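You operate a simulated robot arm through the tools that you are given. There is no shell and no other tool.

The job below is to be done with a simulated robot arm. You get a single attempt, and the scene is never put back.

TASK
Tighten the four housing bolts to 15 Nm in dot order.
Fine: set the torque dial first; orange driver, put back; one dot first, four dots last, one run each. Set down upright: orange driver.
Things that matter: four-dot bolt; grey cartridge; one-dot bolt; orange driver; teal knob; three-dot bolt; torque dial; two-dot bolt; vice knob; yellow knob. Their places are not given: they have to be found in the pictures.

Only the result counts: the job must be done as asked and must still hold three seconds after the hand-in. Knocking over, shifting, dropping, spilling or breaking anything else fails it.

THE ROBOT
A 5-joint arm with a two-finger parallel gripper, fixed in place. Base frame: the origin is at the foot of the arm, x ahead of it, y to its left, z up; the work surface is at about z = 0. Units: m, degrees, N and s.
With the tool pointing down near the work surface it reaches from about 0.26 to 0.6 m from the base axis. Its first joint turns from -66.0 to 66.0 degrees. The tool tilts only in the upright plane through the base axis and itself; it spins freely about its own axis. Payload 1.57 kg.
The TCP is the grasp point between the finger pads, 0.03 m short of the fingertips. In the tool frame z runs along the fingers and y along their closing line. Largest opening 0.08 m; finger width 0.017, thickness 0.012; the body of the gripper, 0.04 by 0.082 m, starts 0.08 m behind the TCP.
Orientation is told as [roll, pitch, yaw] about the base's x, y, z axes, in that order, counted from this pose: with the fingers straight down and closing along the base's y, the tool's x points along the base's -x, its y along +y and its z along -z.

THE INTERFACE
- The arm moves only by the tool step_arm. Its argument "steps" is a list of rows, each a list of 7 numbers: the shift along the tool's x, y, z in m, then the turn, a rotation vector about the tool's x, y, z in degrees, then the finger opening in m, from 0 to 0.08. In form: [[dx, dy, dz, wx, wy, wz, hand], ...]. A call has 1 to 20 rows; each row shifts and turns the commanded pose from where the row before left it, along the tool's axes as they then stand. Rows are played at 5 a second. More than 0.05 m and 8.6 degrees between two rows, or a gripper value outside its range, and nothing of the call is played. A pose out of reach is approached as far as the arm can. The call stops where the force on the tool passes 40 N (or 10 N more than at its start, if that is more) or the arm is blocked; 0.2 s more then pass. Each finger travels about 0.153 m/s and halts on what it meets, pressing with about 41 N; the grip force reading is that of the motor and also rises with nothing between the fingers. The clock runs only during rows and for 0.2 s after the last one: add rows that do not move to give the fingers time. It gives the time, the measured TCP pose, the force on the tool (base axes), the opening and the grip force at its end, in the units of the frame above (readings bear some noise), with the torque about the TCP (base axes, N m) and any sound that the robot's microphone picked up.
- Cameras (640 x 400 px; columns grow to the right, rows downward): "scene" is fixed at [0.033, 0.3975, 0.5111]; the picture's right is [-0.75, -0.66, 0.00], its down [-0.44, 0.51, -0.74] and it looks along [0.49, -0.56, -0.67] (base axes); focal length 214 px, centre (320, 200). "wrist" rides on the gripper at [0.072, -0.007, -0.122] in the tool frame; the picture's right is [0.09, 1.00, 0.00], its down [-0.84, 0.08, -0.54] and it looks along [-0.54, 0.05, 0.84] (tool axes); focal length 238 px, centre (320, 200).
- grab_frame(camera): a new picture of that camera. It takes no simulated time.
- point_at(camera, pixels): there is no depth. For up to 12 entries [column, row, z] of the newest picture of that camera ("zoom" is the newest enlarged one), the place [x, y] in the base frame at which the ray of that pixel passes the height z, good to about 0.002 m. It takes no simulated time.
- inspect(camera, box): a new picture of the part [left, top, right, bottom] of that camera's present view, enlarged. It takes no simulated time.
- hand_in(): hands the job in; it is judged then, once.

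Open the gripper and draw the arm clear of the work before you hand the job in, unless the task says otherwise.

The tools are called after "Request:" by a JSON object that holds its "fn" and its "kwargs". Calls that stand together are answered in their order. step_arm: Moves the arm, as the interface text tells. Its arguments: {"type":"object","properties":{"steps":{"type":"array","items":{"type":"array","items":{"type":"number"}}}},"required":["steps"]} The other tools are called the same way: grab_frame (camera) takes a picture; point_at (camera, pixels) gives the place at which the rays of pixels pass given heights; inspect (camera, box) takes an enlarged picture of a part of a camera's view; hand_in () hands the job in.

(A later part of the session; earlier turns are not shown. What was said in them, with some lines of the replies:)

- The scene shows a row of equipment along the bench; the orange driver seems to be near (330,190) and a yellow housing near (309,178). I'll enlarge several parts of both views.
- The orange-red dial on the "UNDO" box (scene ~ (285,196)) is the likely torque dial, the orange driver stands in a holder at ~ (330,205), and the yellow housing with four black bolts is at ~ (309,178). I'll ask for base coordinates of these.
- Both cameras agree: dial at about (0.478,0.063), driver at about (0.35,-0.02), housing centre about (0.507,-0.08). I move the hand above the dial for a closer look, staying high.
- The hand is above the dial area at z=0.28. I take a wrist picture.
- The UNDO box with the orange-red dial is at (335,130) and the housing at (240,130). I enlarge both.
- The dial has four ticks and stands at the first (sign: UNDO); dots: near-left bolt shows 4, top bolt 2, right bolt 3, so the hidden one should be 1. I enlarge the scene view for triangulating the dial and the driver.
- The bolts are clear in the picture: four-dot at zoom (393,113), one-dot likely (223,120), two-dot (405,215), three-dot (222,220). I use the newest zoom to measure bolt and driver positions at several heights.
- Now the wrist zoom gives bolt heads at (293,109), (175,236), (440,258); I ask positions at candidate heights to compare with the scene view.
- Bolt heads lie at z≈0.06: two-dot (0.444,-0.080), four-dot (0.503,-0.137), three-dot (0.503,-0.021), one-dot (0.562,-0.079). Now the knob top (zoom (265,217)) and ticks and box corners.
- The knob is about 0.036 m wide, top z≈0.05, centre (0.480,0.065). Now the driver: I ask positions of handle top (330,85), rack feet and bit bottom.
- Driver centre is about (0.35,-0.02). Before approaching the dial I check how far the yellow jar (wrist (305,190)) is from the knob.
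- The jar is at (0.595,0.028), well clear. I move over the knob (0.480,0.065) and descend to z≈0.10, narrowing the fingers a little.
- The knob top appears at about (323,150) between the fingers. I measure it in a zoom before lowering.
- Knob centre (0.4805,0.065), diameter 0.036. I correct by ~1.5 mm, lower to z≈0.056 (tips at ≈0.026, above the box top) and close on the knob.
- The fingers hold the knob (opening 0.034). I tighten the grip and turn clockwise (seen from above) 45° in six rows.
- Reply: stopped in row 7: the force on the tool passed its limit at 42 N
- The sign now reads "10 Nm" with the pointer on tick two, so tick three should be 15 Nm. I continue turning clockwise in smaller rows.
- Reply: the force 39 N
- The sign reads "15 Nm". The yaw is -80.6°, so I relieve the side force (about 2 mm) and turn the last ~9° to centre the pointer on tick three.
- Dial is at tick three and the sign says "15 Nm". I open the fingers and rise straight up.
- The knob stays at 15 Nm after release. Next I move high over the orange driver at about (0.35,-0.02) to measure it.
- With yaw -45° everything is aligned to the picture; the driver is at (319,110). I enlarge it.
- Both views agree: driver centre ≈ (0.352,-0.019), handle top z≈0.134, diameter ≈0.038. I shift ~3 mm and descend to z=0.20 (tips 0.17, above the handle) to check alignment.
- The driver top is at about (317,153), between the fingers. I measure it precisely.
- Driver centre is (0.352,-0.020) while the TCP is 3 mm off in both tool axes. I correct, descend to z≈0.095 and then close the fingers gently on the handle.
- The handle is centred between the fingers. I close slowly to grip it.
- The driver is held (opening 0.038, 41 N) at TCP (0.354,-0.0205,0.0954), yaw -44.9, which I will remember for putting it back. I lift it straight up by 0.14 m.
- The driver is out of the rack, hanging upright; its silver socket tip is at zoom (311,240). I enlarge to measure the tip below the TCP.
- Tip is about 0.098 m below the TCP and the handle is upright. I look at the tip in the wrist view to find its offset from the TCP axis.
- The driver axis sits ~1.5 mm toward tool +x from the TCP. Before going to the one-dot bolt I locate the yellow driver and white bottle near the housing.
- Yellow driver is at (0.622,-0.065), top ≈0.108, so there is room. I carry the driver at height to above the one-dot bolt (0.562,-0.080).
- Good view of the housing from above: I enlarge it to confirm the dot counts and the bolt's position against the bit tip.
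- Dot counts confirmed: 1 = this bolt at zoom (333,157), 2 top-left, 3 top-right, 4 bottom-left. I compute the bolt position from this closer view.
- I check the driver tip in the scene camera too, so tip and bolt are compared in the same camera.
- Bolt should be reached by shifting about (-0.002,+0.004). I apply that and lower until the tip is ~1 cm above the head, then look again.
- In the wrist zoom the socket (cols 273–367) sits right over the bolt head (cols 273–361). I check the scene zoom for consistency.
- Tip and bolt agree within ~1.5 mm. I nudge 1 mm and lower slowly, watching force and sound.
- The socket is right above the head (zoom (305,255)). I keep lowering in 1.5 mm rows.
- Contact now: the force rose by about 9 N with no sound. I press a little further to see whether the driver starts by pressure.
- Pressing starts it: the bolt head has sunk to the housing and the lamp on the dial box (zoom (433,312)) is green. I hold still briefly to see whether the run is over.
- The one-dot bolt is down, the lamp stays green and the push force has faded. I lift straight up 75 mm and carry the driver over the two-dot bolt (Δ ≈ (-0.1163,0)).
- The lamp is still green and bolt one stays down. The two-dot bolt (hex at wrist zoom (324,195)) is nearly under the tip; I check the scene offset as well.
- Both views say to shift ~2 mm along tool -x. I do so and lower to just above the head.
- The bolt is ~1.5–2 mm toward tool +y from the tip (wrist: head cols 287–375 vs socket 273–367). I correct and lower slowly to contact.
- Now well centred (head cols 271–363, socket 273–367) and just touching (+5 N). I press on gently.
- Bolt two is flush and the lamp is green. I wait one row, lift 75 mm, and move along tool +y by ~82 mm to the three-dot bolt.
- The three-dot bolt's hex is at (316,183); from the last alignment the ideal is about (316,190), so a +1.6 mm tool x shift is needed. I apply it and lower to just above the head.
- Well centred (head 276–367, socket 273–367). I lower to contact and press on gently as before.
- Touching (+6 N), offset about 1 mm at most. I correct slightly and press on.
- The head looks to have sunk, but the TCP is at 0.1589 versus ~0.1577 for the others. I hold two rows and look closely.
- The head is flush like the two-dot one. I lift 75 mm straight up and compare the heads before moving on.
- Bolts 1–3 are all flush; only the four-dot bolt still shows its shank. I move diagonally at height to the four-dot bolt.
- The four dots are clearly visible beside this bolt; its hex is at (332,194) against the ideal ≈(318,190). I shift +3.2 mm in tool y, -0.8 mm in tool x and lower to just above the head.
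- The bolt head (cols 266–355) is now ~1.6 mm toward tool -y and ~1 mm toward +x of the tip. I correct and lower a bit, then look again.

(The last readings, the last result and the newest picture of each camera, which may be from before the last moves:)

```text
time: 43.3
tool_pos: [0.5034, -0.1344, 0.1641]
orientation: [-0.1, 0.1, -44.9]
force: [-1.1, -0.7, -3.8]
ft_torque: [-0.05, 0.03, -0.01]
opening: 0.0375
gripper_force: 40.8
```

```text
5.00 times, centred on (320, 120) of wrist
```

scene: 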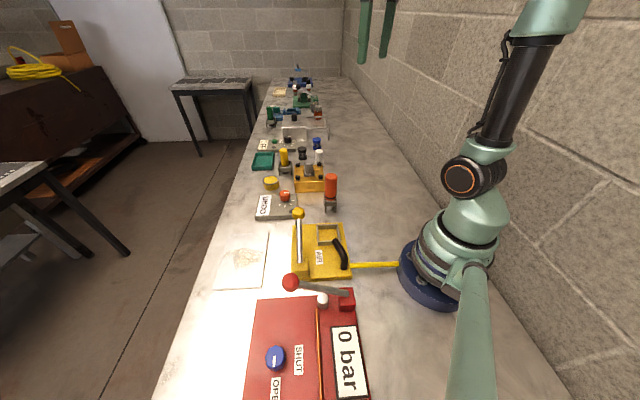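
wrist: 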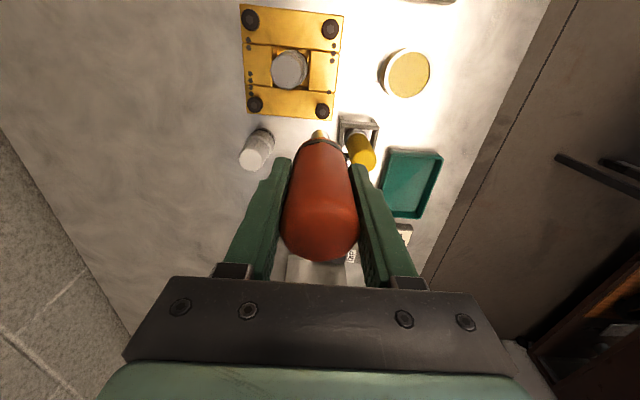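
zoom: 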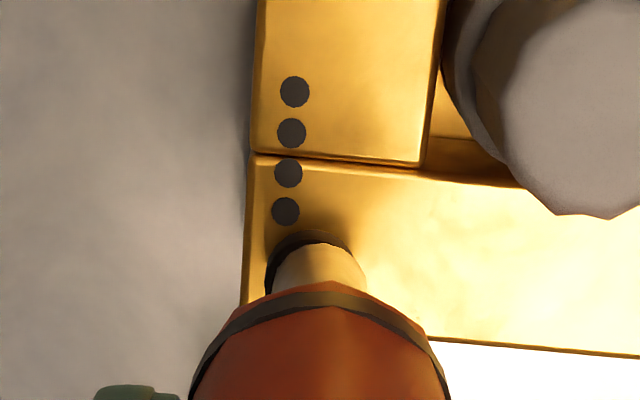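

The small correction didn't show up fully in the view (head 266–352, socket 273–367). I command another -2 mm in tool y while still just clear.

Request:
{"fn": "step_arm", "kwargs": {"steps": [[0, -0.002, -0.001, 0, 0, 0, 0.02], [0, 0, 0, 0, 0, 0, 0.02]]}}

Request:
{"fn": "inspect", "kwargs": {"camera": "scene", "box": [290, 140, 340, 185]}}

Request:
{"fn": "inspect", "kwargs": {"camera": "wrist", "box": [280, 80, 360, 160]}}

```text
time: 43.9
tool_pos: [0.5019, -0.1369, 0.1645]
orientation: [-0.1, 0.2, -44.8]
force: [0.2, -0.1, -3.8]
ft_torque: [0.01, -0.03, -0.01]
opening: 0.0375
gripper_force: 41.4
```

```text
8.89 times, centred on (315, 162) of scene
```

zoom: 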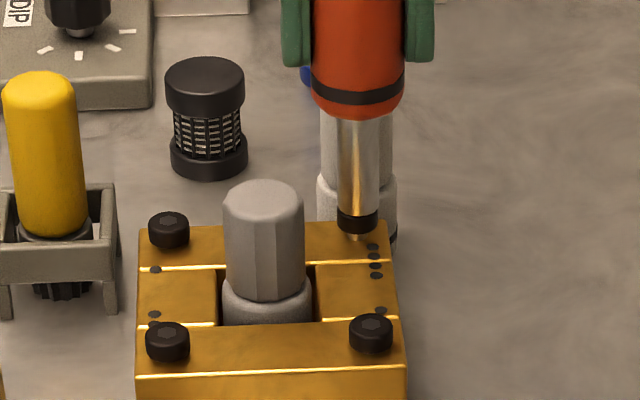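

```text
5.00 times, centred on (320, 120) of wrist
```

zoom: 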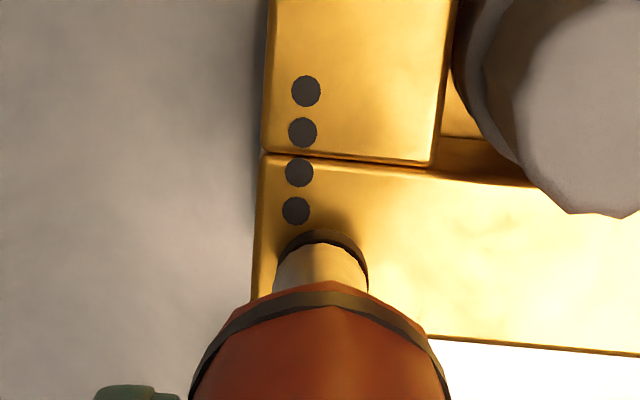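

Now centred (head 276–368, socket 273–367). I lower to contact and press gently.

Request:
{"fn": "step_arm", "kwargs": {"steps": [[0, 0, 0.002, 0, 0, 0, 0.02], [0, 0, 0.001, 0, 0, 0, 0.02], [0, 0, 0.001, 0, 0, 0, 0.02], [0, 0, 0.001, 0, 0, 0, 0.02], [0, 0, 0.001, 0, 0, 0, 0.02], [0, 0, 0, 0, 0, 0, 0.02]]}}

Request:
{"fn": "inspect", "kwargs": {"camera": "scene", "box": [290, 140, 340, 185]}}

Request:
{"fn": "inspect", "kwargs": {"camera": "wrist", "box": [280, 80, 360, 160]}}

```text
time: 45.3
tool_pos: [0.5021, -0.1355, 0.1591]
orientation: [0.1, 0.0, -44.9]
force: [1.2, -0.7, 12.6]
ft_torque: [0.1, -0.19, 0.02]
opening: 0.0374
gripper_force: 40.6
```

```text
8.89 times, centred on (315, 162) of scene
```

zoom: 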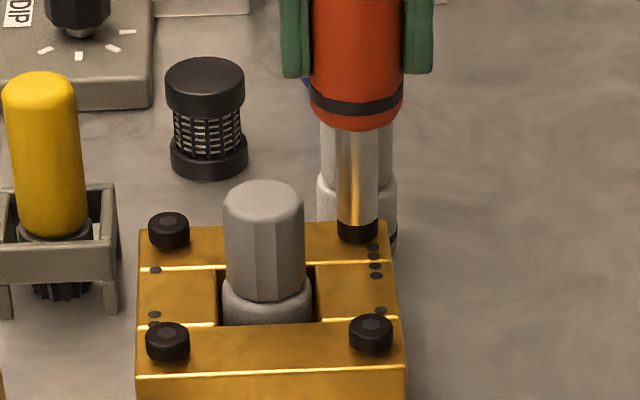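

```text
5.00 times, centred on (320, 120) of wrist
```

zoom: 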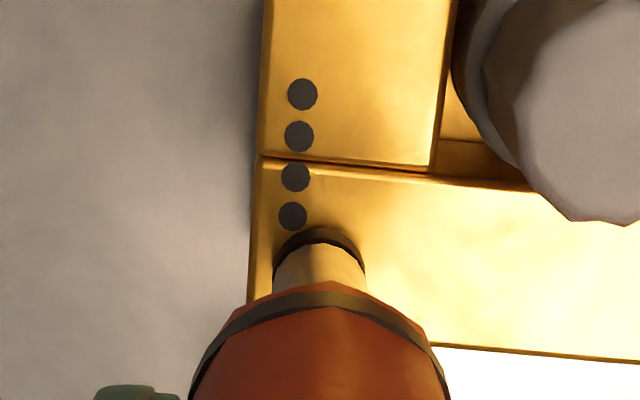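

The shank has vanished and the push is ~17 N; I hold a moment, then zoom on the head and the lamp.

Request:
{"fn": "step_arm", "kwargs": {"steps": [[0, 0, 0, 0, 0, 0, 0.02], [0, 0, 0, 0, 0, 0, 0.02], [0, 0, 0, 0, 0, 0, 0.02]]}}

Request:
{"fn": "inspect", "kwargs": {"camera": "scene", "box": [305, 155, 330, 175]}}

Request:
{"fn": "inspect", "kwargs": {"camera": "scene", "box": [250, 180, 310, 220]}}

```text
time: 46.1
tool_pos: [0.5025, -0.1357, 0.1586]
orientation: [0.0, 0.0, -44.9]
force: [4.2, 0.0, 14.0]
ft_torque: [0.15, -0.4, -0.03]
opening: 0.0374
gripper_force: 40.7
```

```text
16.00 times, centred on (318, 165) of scene
```

zoom: 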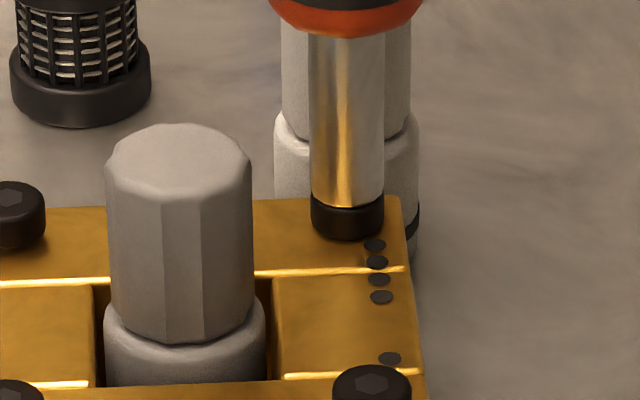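

```text
10.00 times, centred on (280, 200) of scene
```

zoom: 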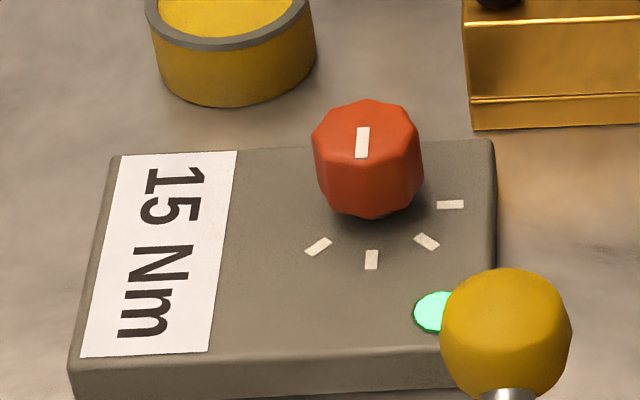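

Four-dot bolt is flush. I lift straight up 85 mm and check all four bolts and the lamp.

Request:
{"fn": "step_arm", "kwargs": {"steps": [[0, 0, -0.01, 0, 0, 0, 0.02], [0, 0, -0.025, 0, 0, 0, 0.02], [0, 0, -0.05, 0, 0, 0, 0.02], [0, 0, 0, 0, 0, 0, 0.02], [0, 0, 0, 0, 0, 0, 0.02]]}}

Request:
{"fn": "inspect", "kwargs": {"camera": "scene", "box": [285, 155, 330, 190]}}

Request:
{"fn": "grab_frame", "kwargs": {"camera": "scene"}}

```text
time: 47.3
tool_pos: [0.5033, -0.1347, 0.2457]
orientation: [-0.1, 0.2, -44.9]
force: [0.1, 0.4, -4.4]
ft_torque: [0.0, 0.01, 0.0]
opening: 0.0375
gripper_force: 41.2
```

```text
11.43 times, centred on (308, 172) of scene
```

zoom: 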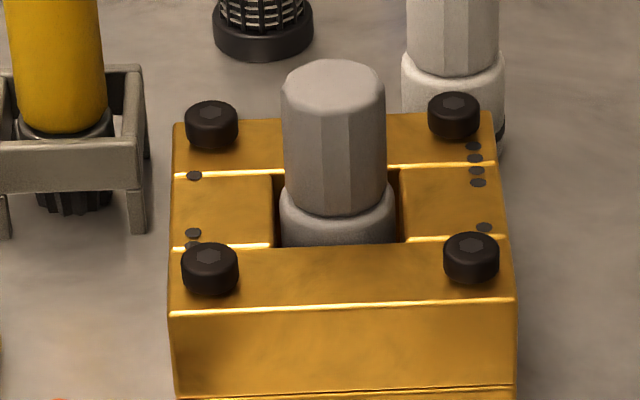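

```text
taken
```

scene: 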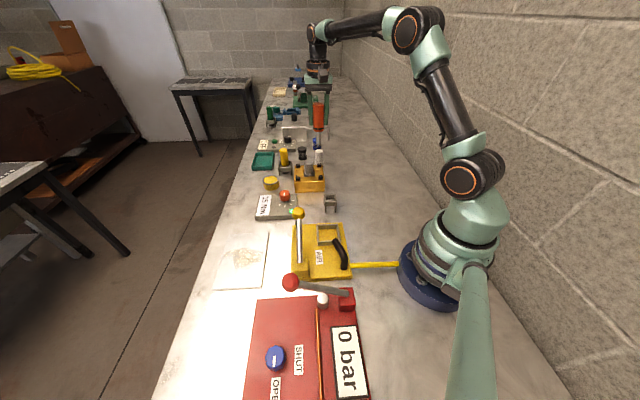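

All four bolts are now seated and nothing else has moved. I carry the driver back over its rack at about (0.352,-0.020), keeping height.

Request:
{"fn": "step_arm", "kwargs": {"steps": [[0.02, -0.0026, 0, 0, 0, 0, 0.02], [0.0333, -0.0044, 0, 0, 0, 0, 0.02], [0.0333, -0.0044, 0, 0, 0, 0, 0.02], [0.0333, -0.0044, 0, 0, 0, 0, 0.02], [0.0333, -0.0044, 0, 0, 0, 0, 0.02], [0.0333, -0.0041, 0, 0, 0, 0, 0.02], [0, 0, 0, 0, 0, 0, 0.02], [0, 0, 0, 0, 0, 0, 0.02]]}}

Request:
{"fn": "inspect", "kwargs": {"camera": "scene", "box": [300, 120, 370, 220]}}

Request:
{"fn": "inspect", "kwargs": {"camera": "wrist", "box": [270, 80, 370, 180]}}

```text
time: 49.1
tool_pos: [0.3511, -0.0175, 0.2419]
orientation: [0.0, 0.1, -44.9]
force: [-0.2, -0.4, -4.2]
ft_torque: [0.01, 0.01, 0.01]
opening: 0.0375
gripper_force: 41.2
```

```text
4.00 times, centred on (335, 170) of scene
```

zoom: 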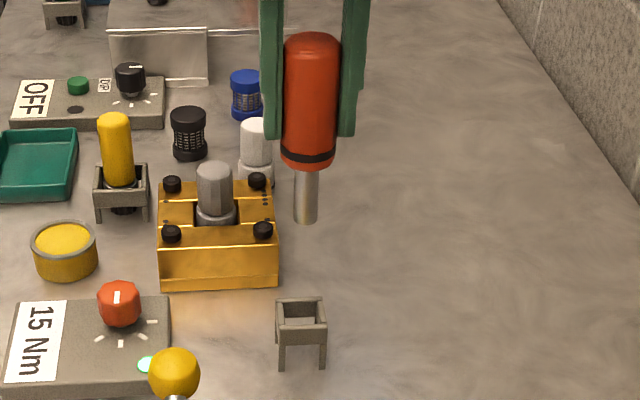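

```text
4.00 times, centred on (320, 130) of wrist
```

zoom: 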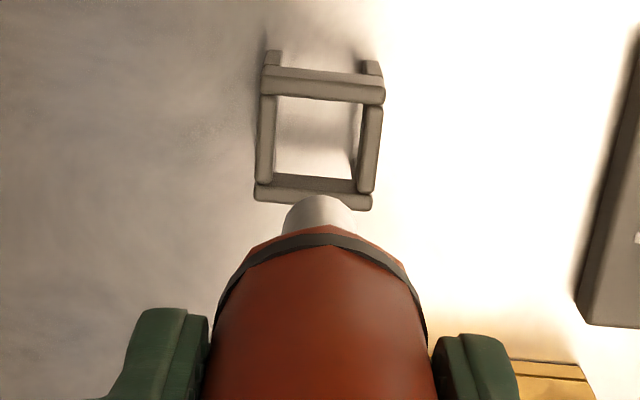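

Compared with the view just after lifting, the rack is ~3.5 mm toward tool -y and ~4 mm toward tool -x. I correct this and lower to TCP z≈0.165 (tip ~2 cm above the rack) for a check.

Request:
{"fn": "step_arm", "kwargs": {"steps": [[-0.004, -0.0035, 0.0, 0, 0, 0, 0.02], [0, 0, 0.03, 0, 0, 0, 0.02], [0, 0, 0.03, 0, 0, 0, 0.02], [0, 0, 0.017, 0, 0, 0, 0.02], [0, 0, 0, 0, 0, 0, 0.02], [0, 0, 0, 0, 0, 0, 0.02]]}}

Request:
{"fn": "inspect", "kwargs": {"camera": "scene", "box": [310, 165, 350, 215]}}

Request:
{"fn": "inspect", "kwargs": {"camera": "wrist", "box": [280, 80, 360, 160]}}

```text
time: 50.5
tool_pos: [0.3511, -0.0253, 0.1666]
orientation: [-0.2, 0.2, -44.9]
force: [0.1, 0.5, -4.0]
ft_torque: [-0.03, 0.01, 0.03]
opening: 0.0377
gripper_force: 41.1
```

```text
8.00 times, centred on (330, 190) of scene
```

zoom: 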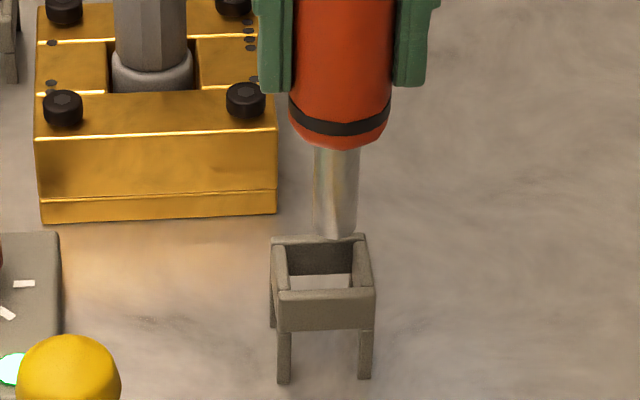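

```text
5.00 times, centred on (320, 120) of wrist
```

zoom: 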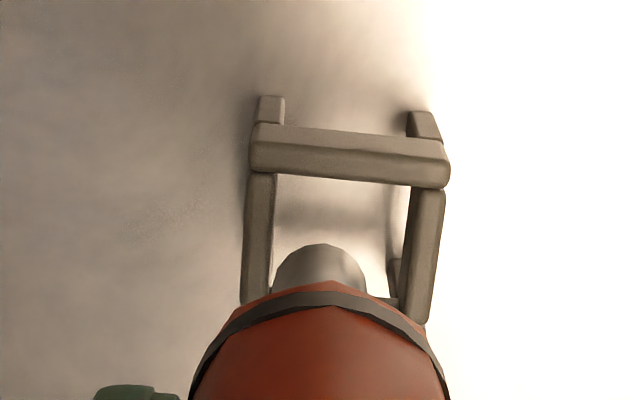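

I measure the rack's top frame in this wrist zoom and afterwards in the scene zoom.

Request:
{"fn": "point_at", "kwargs": {"camera": "zoom", "pixels": [[252, 125, 0.045], [446, 143, 0.045], [425, 322, 0.045], [242, 303, 0.045], [274, 178, 0.045], [411, 188, 0.045], [252, 125, 0.05], [446, 143, 0.05], [425, 322, 0.05], [242, 303, 0.05]]}}

Request:
{"fn": "inspect", "kwargs": {"camera": "scene", "box": [310, 165, 350, 215]}}

```text
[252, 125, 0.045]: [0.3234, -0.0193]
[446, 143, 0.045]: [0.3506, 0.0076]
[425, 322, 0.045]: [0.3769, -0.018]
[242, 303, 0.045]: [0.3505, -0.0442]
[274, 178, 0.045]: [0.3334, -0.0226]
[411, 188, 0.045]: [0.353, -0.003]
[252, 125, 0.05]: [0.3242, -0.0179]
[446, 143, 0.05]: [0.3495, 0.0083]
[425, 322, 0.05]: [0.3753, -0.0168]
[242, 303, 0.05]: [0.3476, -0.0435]
```

```text
8.00 times, centred on (330, 190) of scene
```

zoom: 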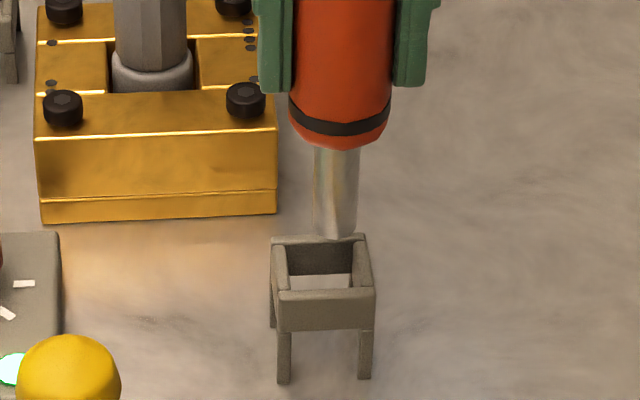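

The rack's side bars centre at zoom col ≈339 while the driver axis is at ≈321, i.e. it needs +3.6 mm in tool y; tool x is already right. I correct and re-check.

Request:
{"fn": "step_arm", "kwargs": {"steps": [[0, 0.0018, 0.0, 0, 0, 0, 0.02], [0, 0.0018, 0.0, 0, 0, 0, 0.02], [0, 0, 0, 0, 0, 0, 0.02], [0, 0, 0, 0, 0, 0, 0.02]]}}

Request:
{"fn": "inspect", "kwargs": {"camera": "scene", "box": [310, 165, 350, 215]}}

Request:
{"fn": "inspect", "kwargs": {"camera": "wrist", "box": [280, 80, 360, 160]}}

```text
time: 51.5
tool_pos: [0.3542, -0.0214, 0.1668]
orientation: [0.0, 0.2, -44.8]
force: [0.7, 0.5, -4.5]
ft_torque: [0.01, 0.0, 0.0]
opening: 0.0377
gripper_force: 40.7
```

```text
8.00 times, centred on (330, 190) of scene
```

zoom: 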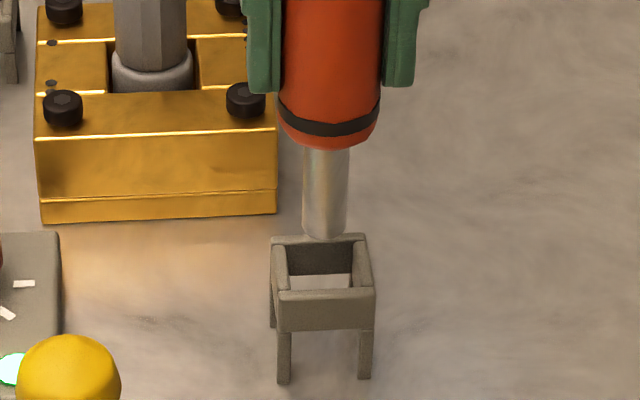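

```text
5.00 times, centred on (320, 120) of wrist
```

zoom: 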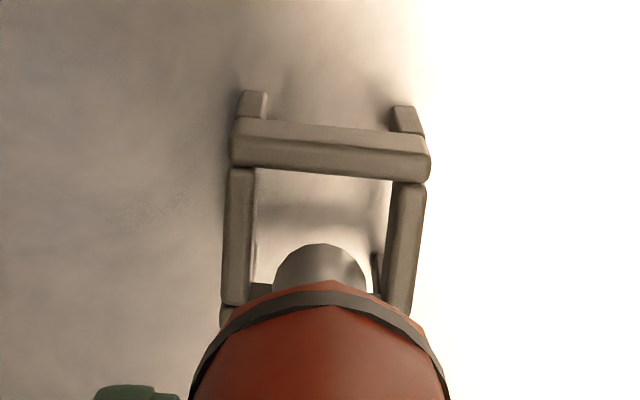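

Laterally centred now (bars' centre 319, socket 320). I check the tip and rack positions along the other direction using the scene zoom.

Request:
{"fn": "inspect", "kwargs": {"camera": "scene", "box": [310, 165, 350, 215]}}

Request:
{"fn": "point_at", "kwargs": {"camera": "zoom", "pixels": [[325, 234, 0.064], [325, 234, 0.067], [325, 234, 0.07], [271, 238, 0.045], [366, 234, 0.045], [375, 291, 0.045], [276, 294, 0.045], [284, 381, 0.0], [364, 377, 0.0]]}}

```text
8.00 times, centred on (330, 190) of scene
```

zoom: 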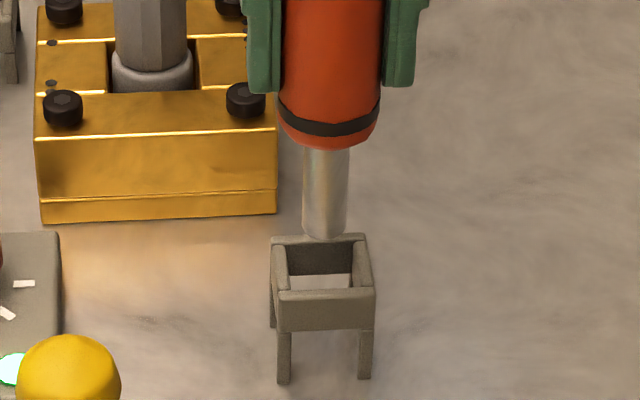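

```text
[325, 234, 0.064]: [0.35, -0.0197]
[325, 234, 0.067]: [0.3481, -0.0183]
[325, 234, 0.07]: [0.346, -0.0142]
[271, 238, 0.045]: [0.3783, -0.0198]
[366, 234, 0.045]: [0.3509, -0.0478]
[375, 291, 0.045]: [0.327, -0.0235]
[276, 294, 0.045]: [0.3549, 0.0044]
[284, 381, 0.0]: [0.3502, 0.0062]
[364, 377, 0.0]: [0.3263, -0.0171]
```

Tip and rack centre agree within ~1 mm. I add a 0.7 mm nudge and lower the socket into the rack partway, to TCP z≈0.125.

Request:
{"fn": "step_arm", "kwargs": {"steps": [[0.0007, 0.0003, 0.01, 0, 0, 0, 0.02], [0, 0, 0.01, 0, 0, 0, 0.02], [0, 0, 0.012, 0, 0, 0, 0.02], [0, 0, 0.01, 0, 0, 0, 0.02], [0, 0, 0, 0, 0, 0, 0.02], [0, 0, 0, 0, 0, 0, 0.02]]}}

Request:
{"fn": "inspect", "kwargs": {"camera": "scene", "box": [310, 165, 350, 215]}}

Request:
{"fn": "inspect", "kwargs": {"camera": "wrist", "box": [280, 80, 360, 160]}}

```text
time: 52.9
tool_pos: [0.3562, -0.0229, 0.1237]
orientation: [0.0, 0.2, -44.9]
force: [0.8, -0.5, -4.2]
ft_torque: [0.0, 0.02, 0.0]
opening: 0.0378
gripper_force: 41.1
```

```text
8.00 times, centred on (330, 190) of scene
```

zoom: 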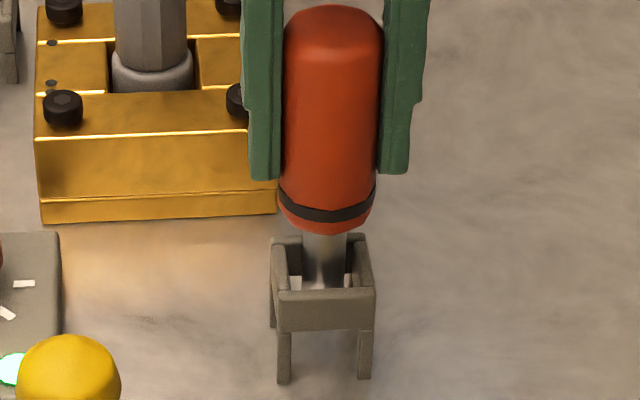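

```text
5.00 times, centred on (320, 120) of wrist
```

zoom: 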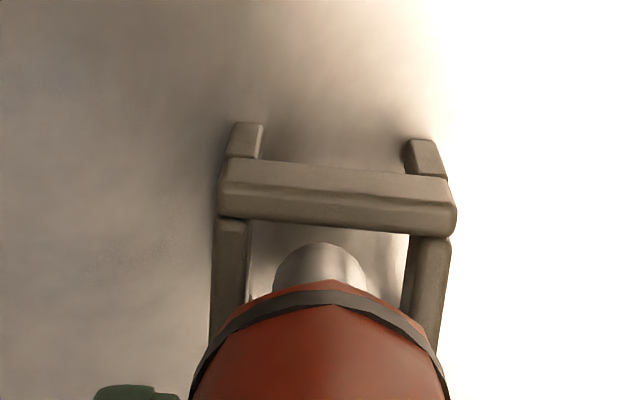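

The socket is in the rack opening without contact. TCP reads (0.3562,-0.0229) versus (0.3542,-0.0206) at the grasp, and the wrist view also says ~3 mm toward tool +x; I correct before lowering further.

Request:
{"fn": "step_arm", "kwargs": {"steps": [[0.0015, 0.0004, 0.0, 0, 0, 0, 0.02], [0.0015, 0.0004, 0.0, 0, 0, 0, 0.02], [0, 0, 0, 0, 0, 0, 0.02], [0, 0, 0, 0, 0, 0, 0.02]]}}

Request:
{"fn": "inspect", "kwargs": {"camera": "scene", "box": [310, 165, 350, 215]}}

Request:
{"fn": "inspect", "kwargs": {"camera": "wrist", "box": [280, 80, 360, 160]}}

```text
time: 53.9
tool_pos: [0.3538, -0.0208, 0.124]
orientation: [-0.1, 0.0, -44.9]
force: [-0.4, 0.7, -5.0]
ft_torque: [0.0, 0.02, 0.06]
opening: 0.0377
gripper_force: 40.9
```

```text
8.00 times, centred on (330, 190) of scene
```

zoom: 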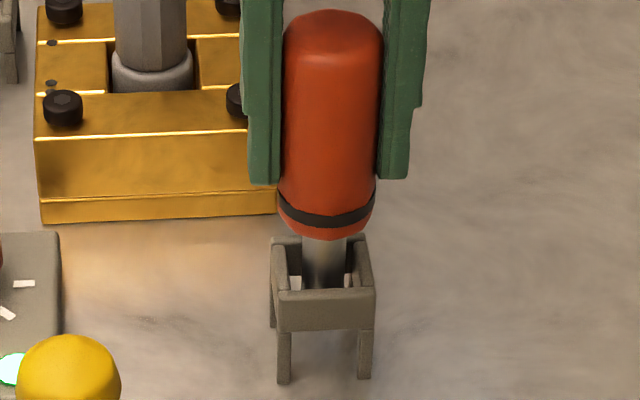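

```text
5.00 times, centred on (320, 120) of wrist
```

zoom: 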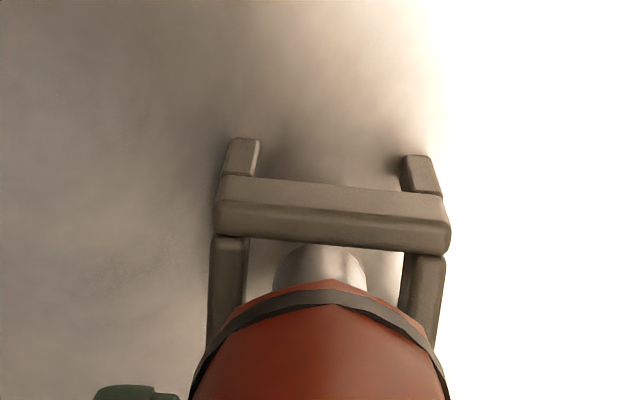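

Well centred (bars 247–402, socket ≈320). I lower further, slowing near the original height.

Request:
{"fn": "step_arm", "kwargs": {"steps": [[0, 0.0004, 0.008, 0, 0, 0, 0.02], [0, 0, 0.008, 0, 0, 0, 0.02], [0, 0, 0.006, 0, 0, 0, 0.02], [0, 0, 0.003, 0, 0, 0, 0.02], [0, 0, 0, 0, 0, 0, 0.02]]}}

Request:
{"fn": "inspect", "kwargs": {"camera": "scene", "box": [310, 165, 350, 215]}}

Request:
{"fn": "inspect", "kwargs": {"camera": "wrist", "box": [280, 80, 360, 160]}}

```text
time: 55.0
tool_pos: [0.3538, -0.0212, 0.1016]
orientation: [-0.2, 0.1, -45.0]
force: [-1.2, 2.4, 4.5]
ft_torque: [0.28, -0.08, 0.02]
opening: 0.0372
gripper_force: 40.9
stopped in row 5: the force on the tool passed its limit at 43 N (the readings are from after the stop); the commanded pose is now the measured one
```

```text
8.00 times, centred on (330, 190) of scene
```

zoom: 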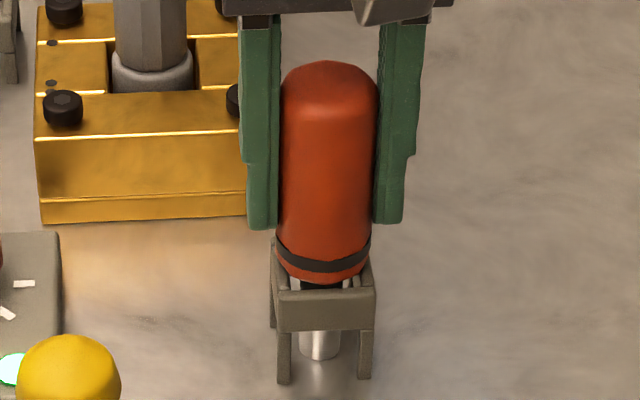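

```text
5.00 times, centred on (320, 120) of wrist
```

zoom: 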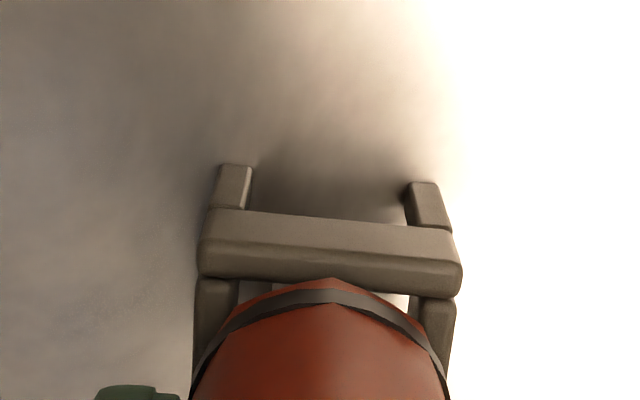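

The driver has met the rack: its band (322,262) and top (328,62) appear within ~1 mm of their original places (325,265)/(330,65) and it is upright. I now open the fingers gradually to let it settle.

Request:
{"fn": "step_arm", "kwargs": {"steps": [[0, 0, 0, 0, 0, 0, 0.037], [0, 0, 0, 0, 0, 0, 0.039], [0, 0, 0, 0, 0, 0, 0.042], [0, 0, 0, 0, 0, 0, 0.046], [0, 0, 0, 0, 0, 0, 0.05], [0, 0, 0, 0, 0, 0, 0.06], [0, 0, 0, 0, 0, 0, 0.06]]}}

Request:
{"fn": "inspect", "kwargs": {"camera": "scene", "box": [310, 165, 350, 215]}}

Request:
{"fn": "grab_frame", "kwargs": {"camera": "wrist"}}

```text
time: 56.6
tool_pos: [0.3551, -0.021, 0.1009]
orientation: [-0.2, 0.1, -44.9]
force: [0.4, 0.1, -0.3]
ft_torque: [-0.03, 0.01, 0.01]
opening: 0.06
gripper_force: 0.0
```

```text
8.00 times, centred on (330, 190) of scene
```

zoom: 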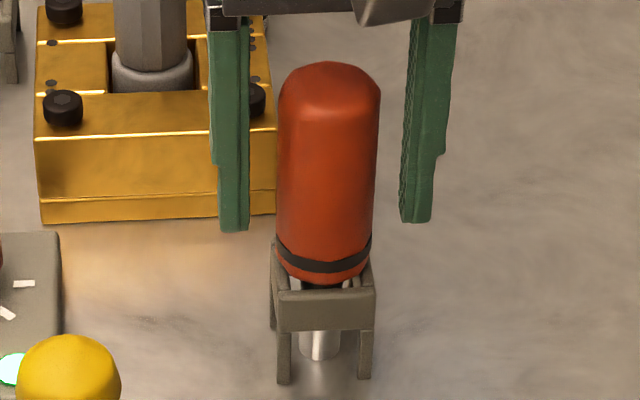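

```text
taken
```

wrist: 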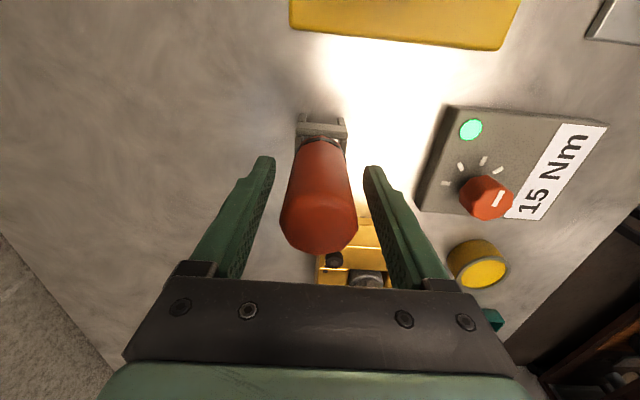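

The driver stands upright in its rack, free of the fingers. I open fully and lift straight up, then draw clear.

Request:
{"fn": "step_arm", "kwargs": {"steps": [[0, 0, 0, 0, 0, 0, 0.08], [0, 0, 0, 0, 0, 0, 0.08], [0, 0, -0.02, 0, 0, 0, 0.08], [0, 0, -0.04, 0, 0, 0, 0.08], [0, 0, -0.045, 0, 0, 0, 0.08], [0, 0, -0.045, 0, 0, 0, 0.08], [0, 0, -0.045, 0, 0, 0, 0.08], [0, 0, 0, 0, 0, 0, 0.08], [0, 0, 0, 0, 0, 0, 0.08]]}}

Request:
{"fn": "grab_frame", "kwargs": {"camera": "scene"}}

Request:
{"fn": "inspect", "kwargs": {"camera": "scene", "box": [310, 165, 350, 215]}}

Request:
{"fn": "inspect", "kwargs": {"camera": "scene", "box": [240, 130, 360, 230]}}

Request:
{"fn": "grab_frame", "kwargs": {"camera": "wrist"}}

```text
time: 58.6
tool_pos: [0.3557, -0.0225, 0.2959]
orientation: [-0.2, 0.2, -44.9]
force: [-0.1, 0.0, 0.1]
ft_torque: [0.01, 0.05, 0.0]
opening: 0.0797
gripper_force: 0.0
```

```text
taken
```

scene: 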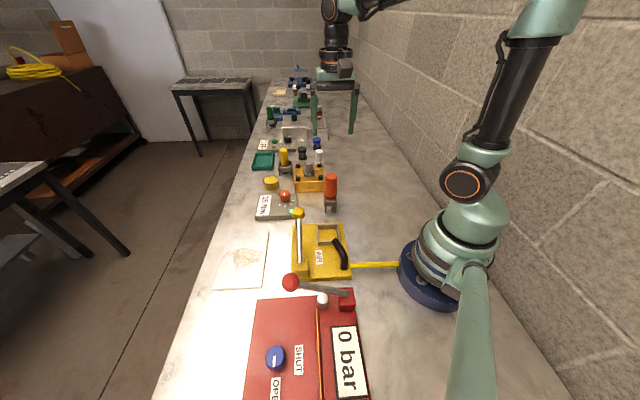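

```text
8.00 times, centred on (330, 190) of scene
```

zoom: 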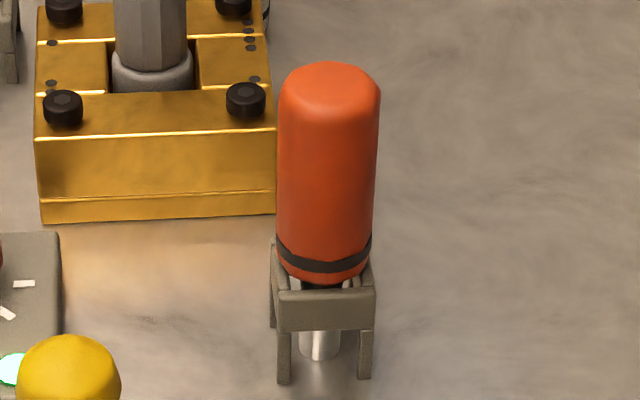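

```text
4.00 times, centred on (300, 180) of scene
```

zoom: 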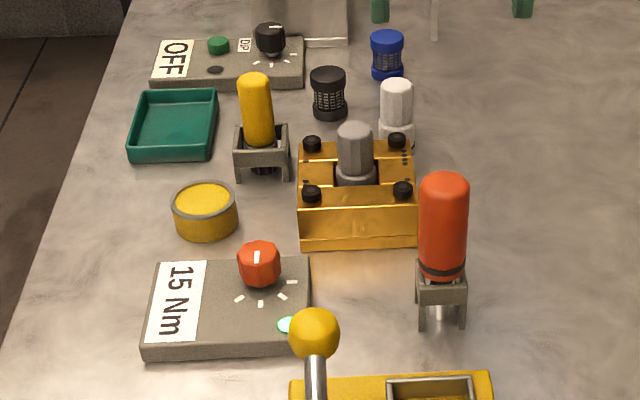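

```text
taken
```

wrist: 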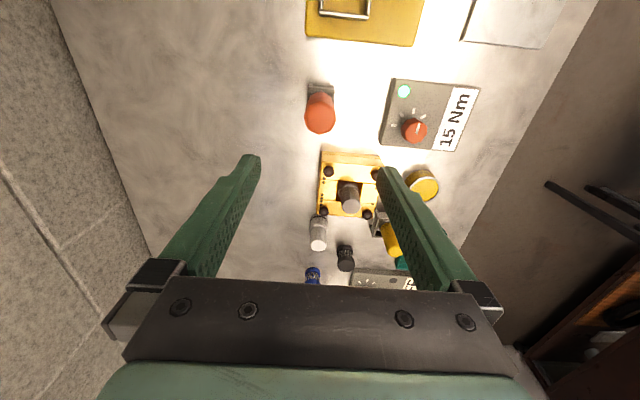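

The driver stands in its rack as at the start, all four bolts are seated, the dial shows 15 Nm with a green lamp, and nothing else moved. I raise the open hand further before handing in.

Request:
{"fn": "step_arm", "kwargs": {"steps": [[0, 0, -0.04, 0, 0, 0, 0.08], [0, 0, -0.04, 0, 0, 0, 0.08], [0, 0, -0.03, 0, 0, 0, 0.08], [0, 0, 0, 0, 0, 0, 0.08], [0, 0, 0, 0, 0, 0, 0.08]]}}

Request:
{"fn": "inspect", "kwargs": {"camera": "scene", "box": [240, 130, 360, 230]}}

```text
time: 59.8
tool_pos: [0.3545, -0.0238, 0.4075]
orientation: [-0.2, 0.2, -44.9]
force: [0.1, 0.7, -0.6]
ft_torque: [0.01, -0.03, 0.01]
opening: 0.08
gripper_force: 0.0
```

```text
4.00 times, centred on (300, 180) of scene
```

zoom: 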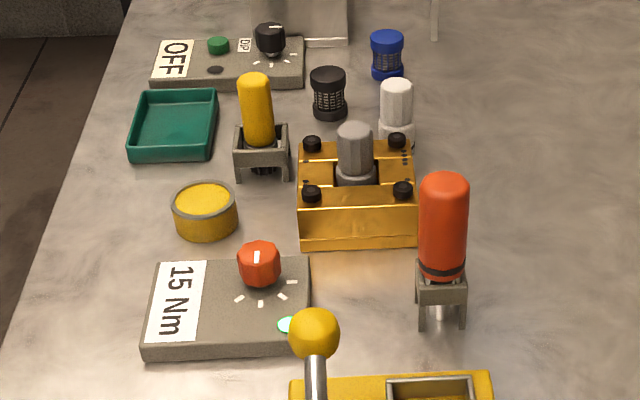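

The scene is stable, the hand is open and clear at z≈0.41, and the work is done as asked. I hand the job in.

Request:
{"fn": "hand_in", "kwargs": {}}

```text
The job is handed in.
```

I set the torque dial to 15 Nm first. Then I ran all four housing bolts down with the orange driver in dot order, one to four, with one run each.

- **Bolts:** in the last pictures all four heads sit flush on the housing. The lamp on the dial box stayed green from the first run on. There is no direct torque reading, so 15 Nm rests on the dial sign and that lamp.
- **Driver:** it stands upright in its rack, within about 1 mm of where it started. The force limit stopped the arm once as it seated; when I opened the fingers the driver stayed put.
- **Everything else:** the grey cartridge, the yellow driver, the jars and the bottles look unmoved in the pictures.

The gripper was open and the arm raised clear, at about z = 0.41 m, when I handed the job in. The hand-in was accepted, but no result came back.
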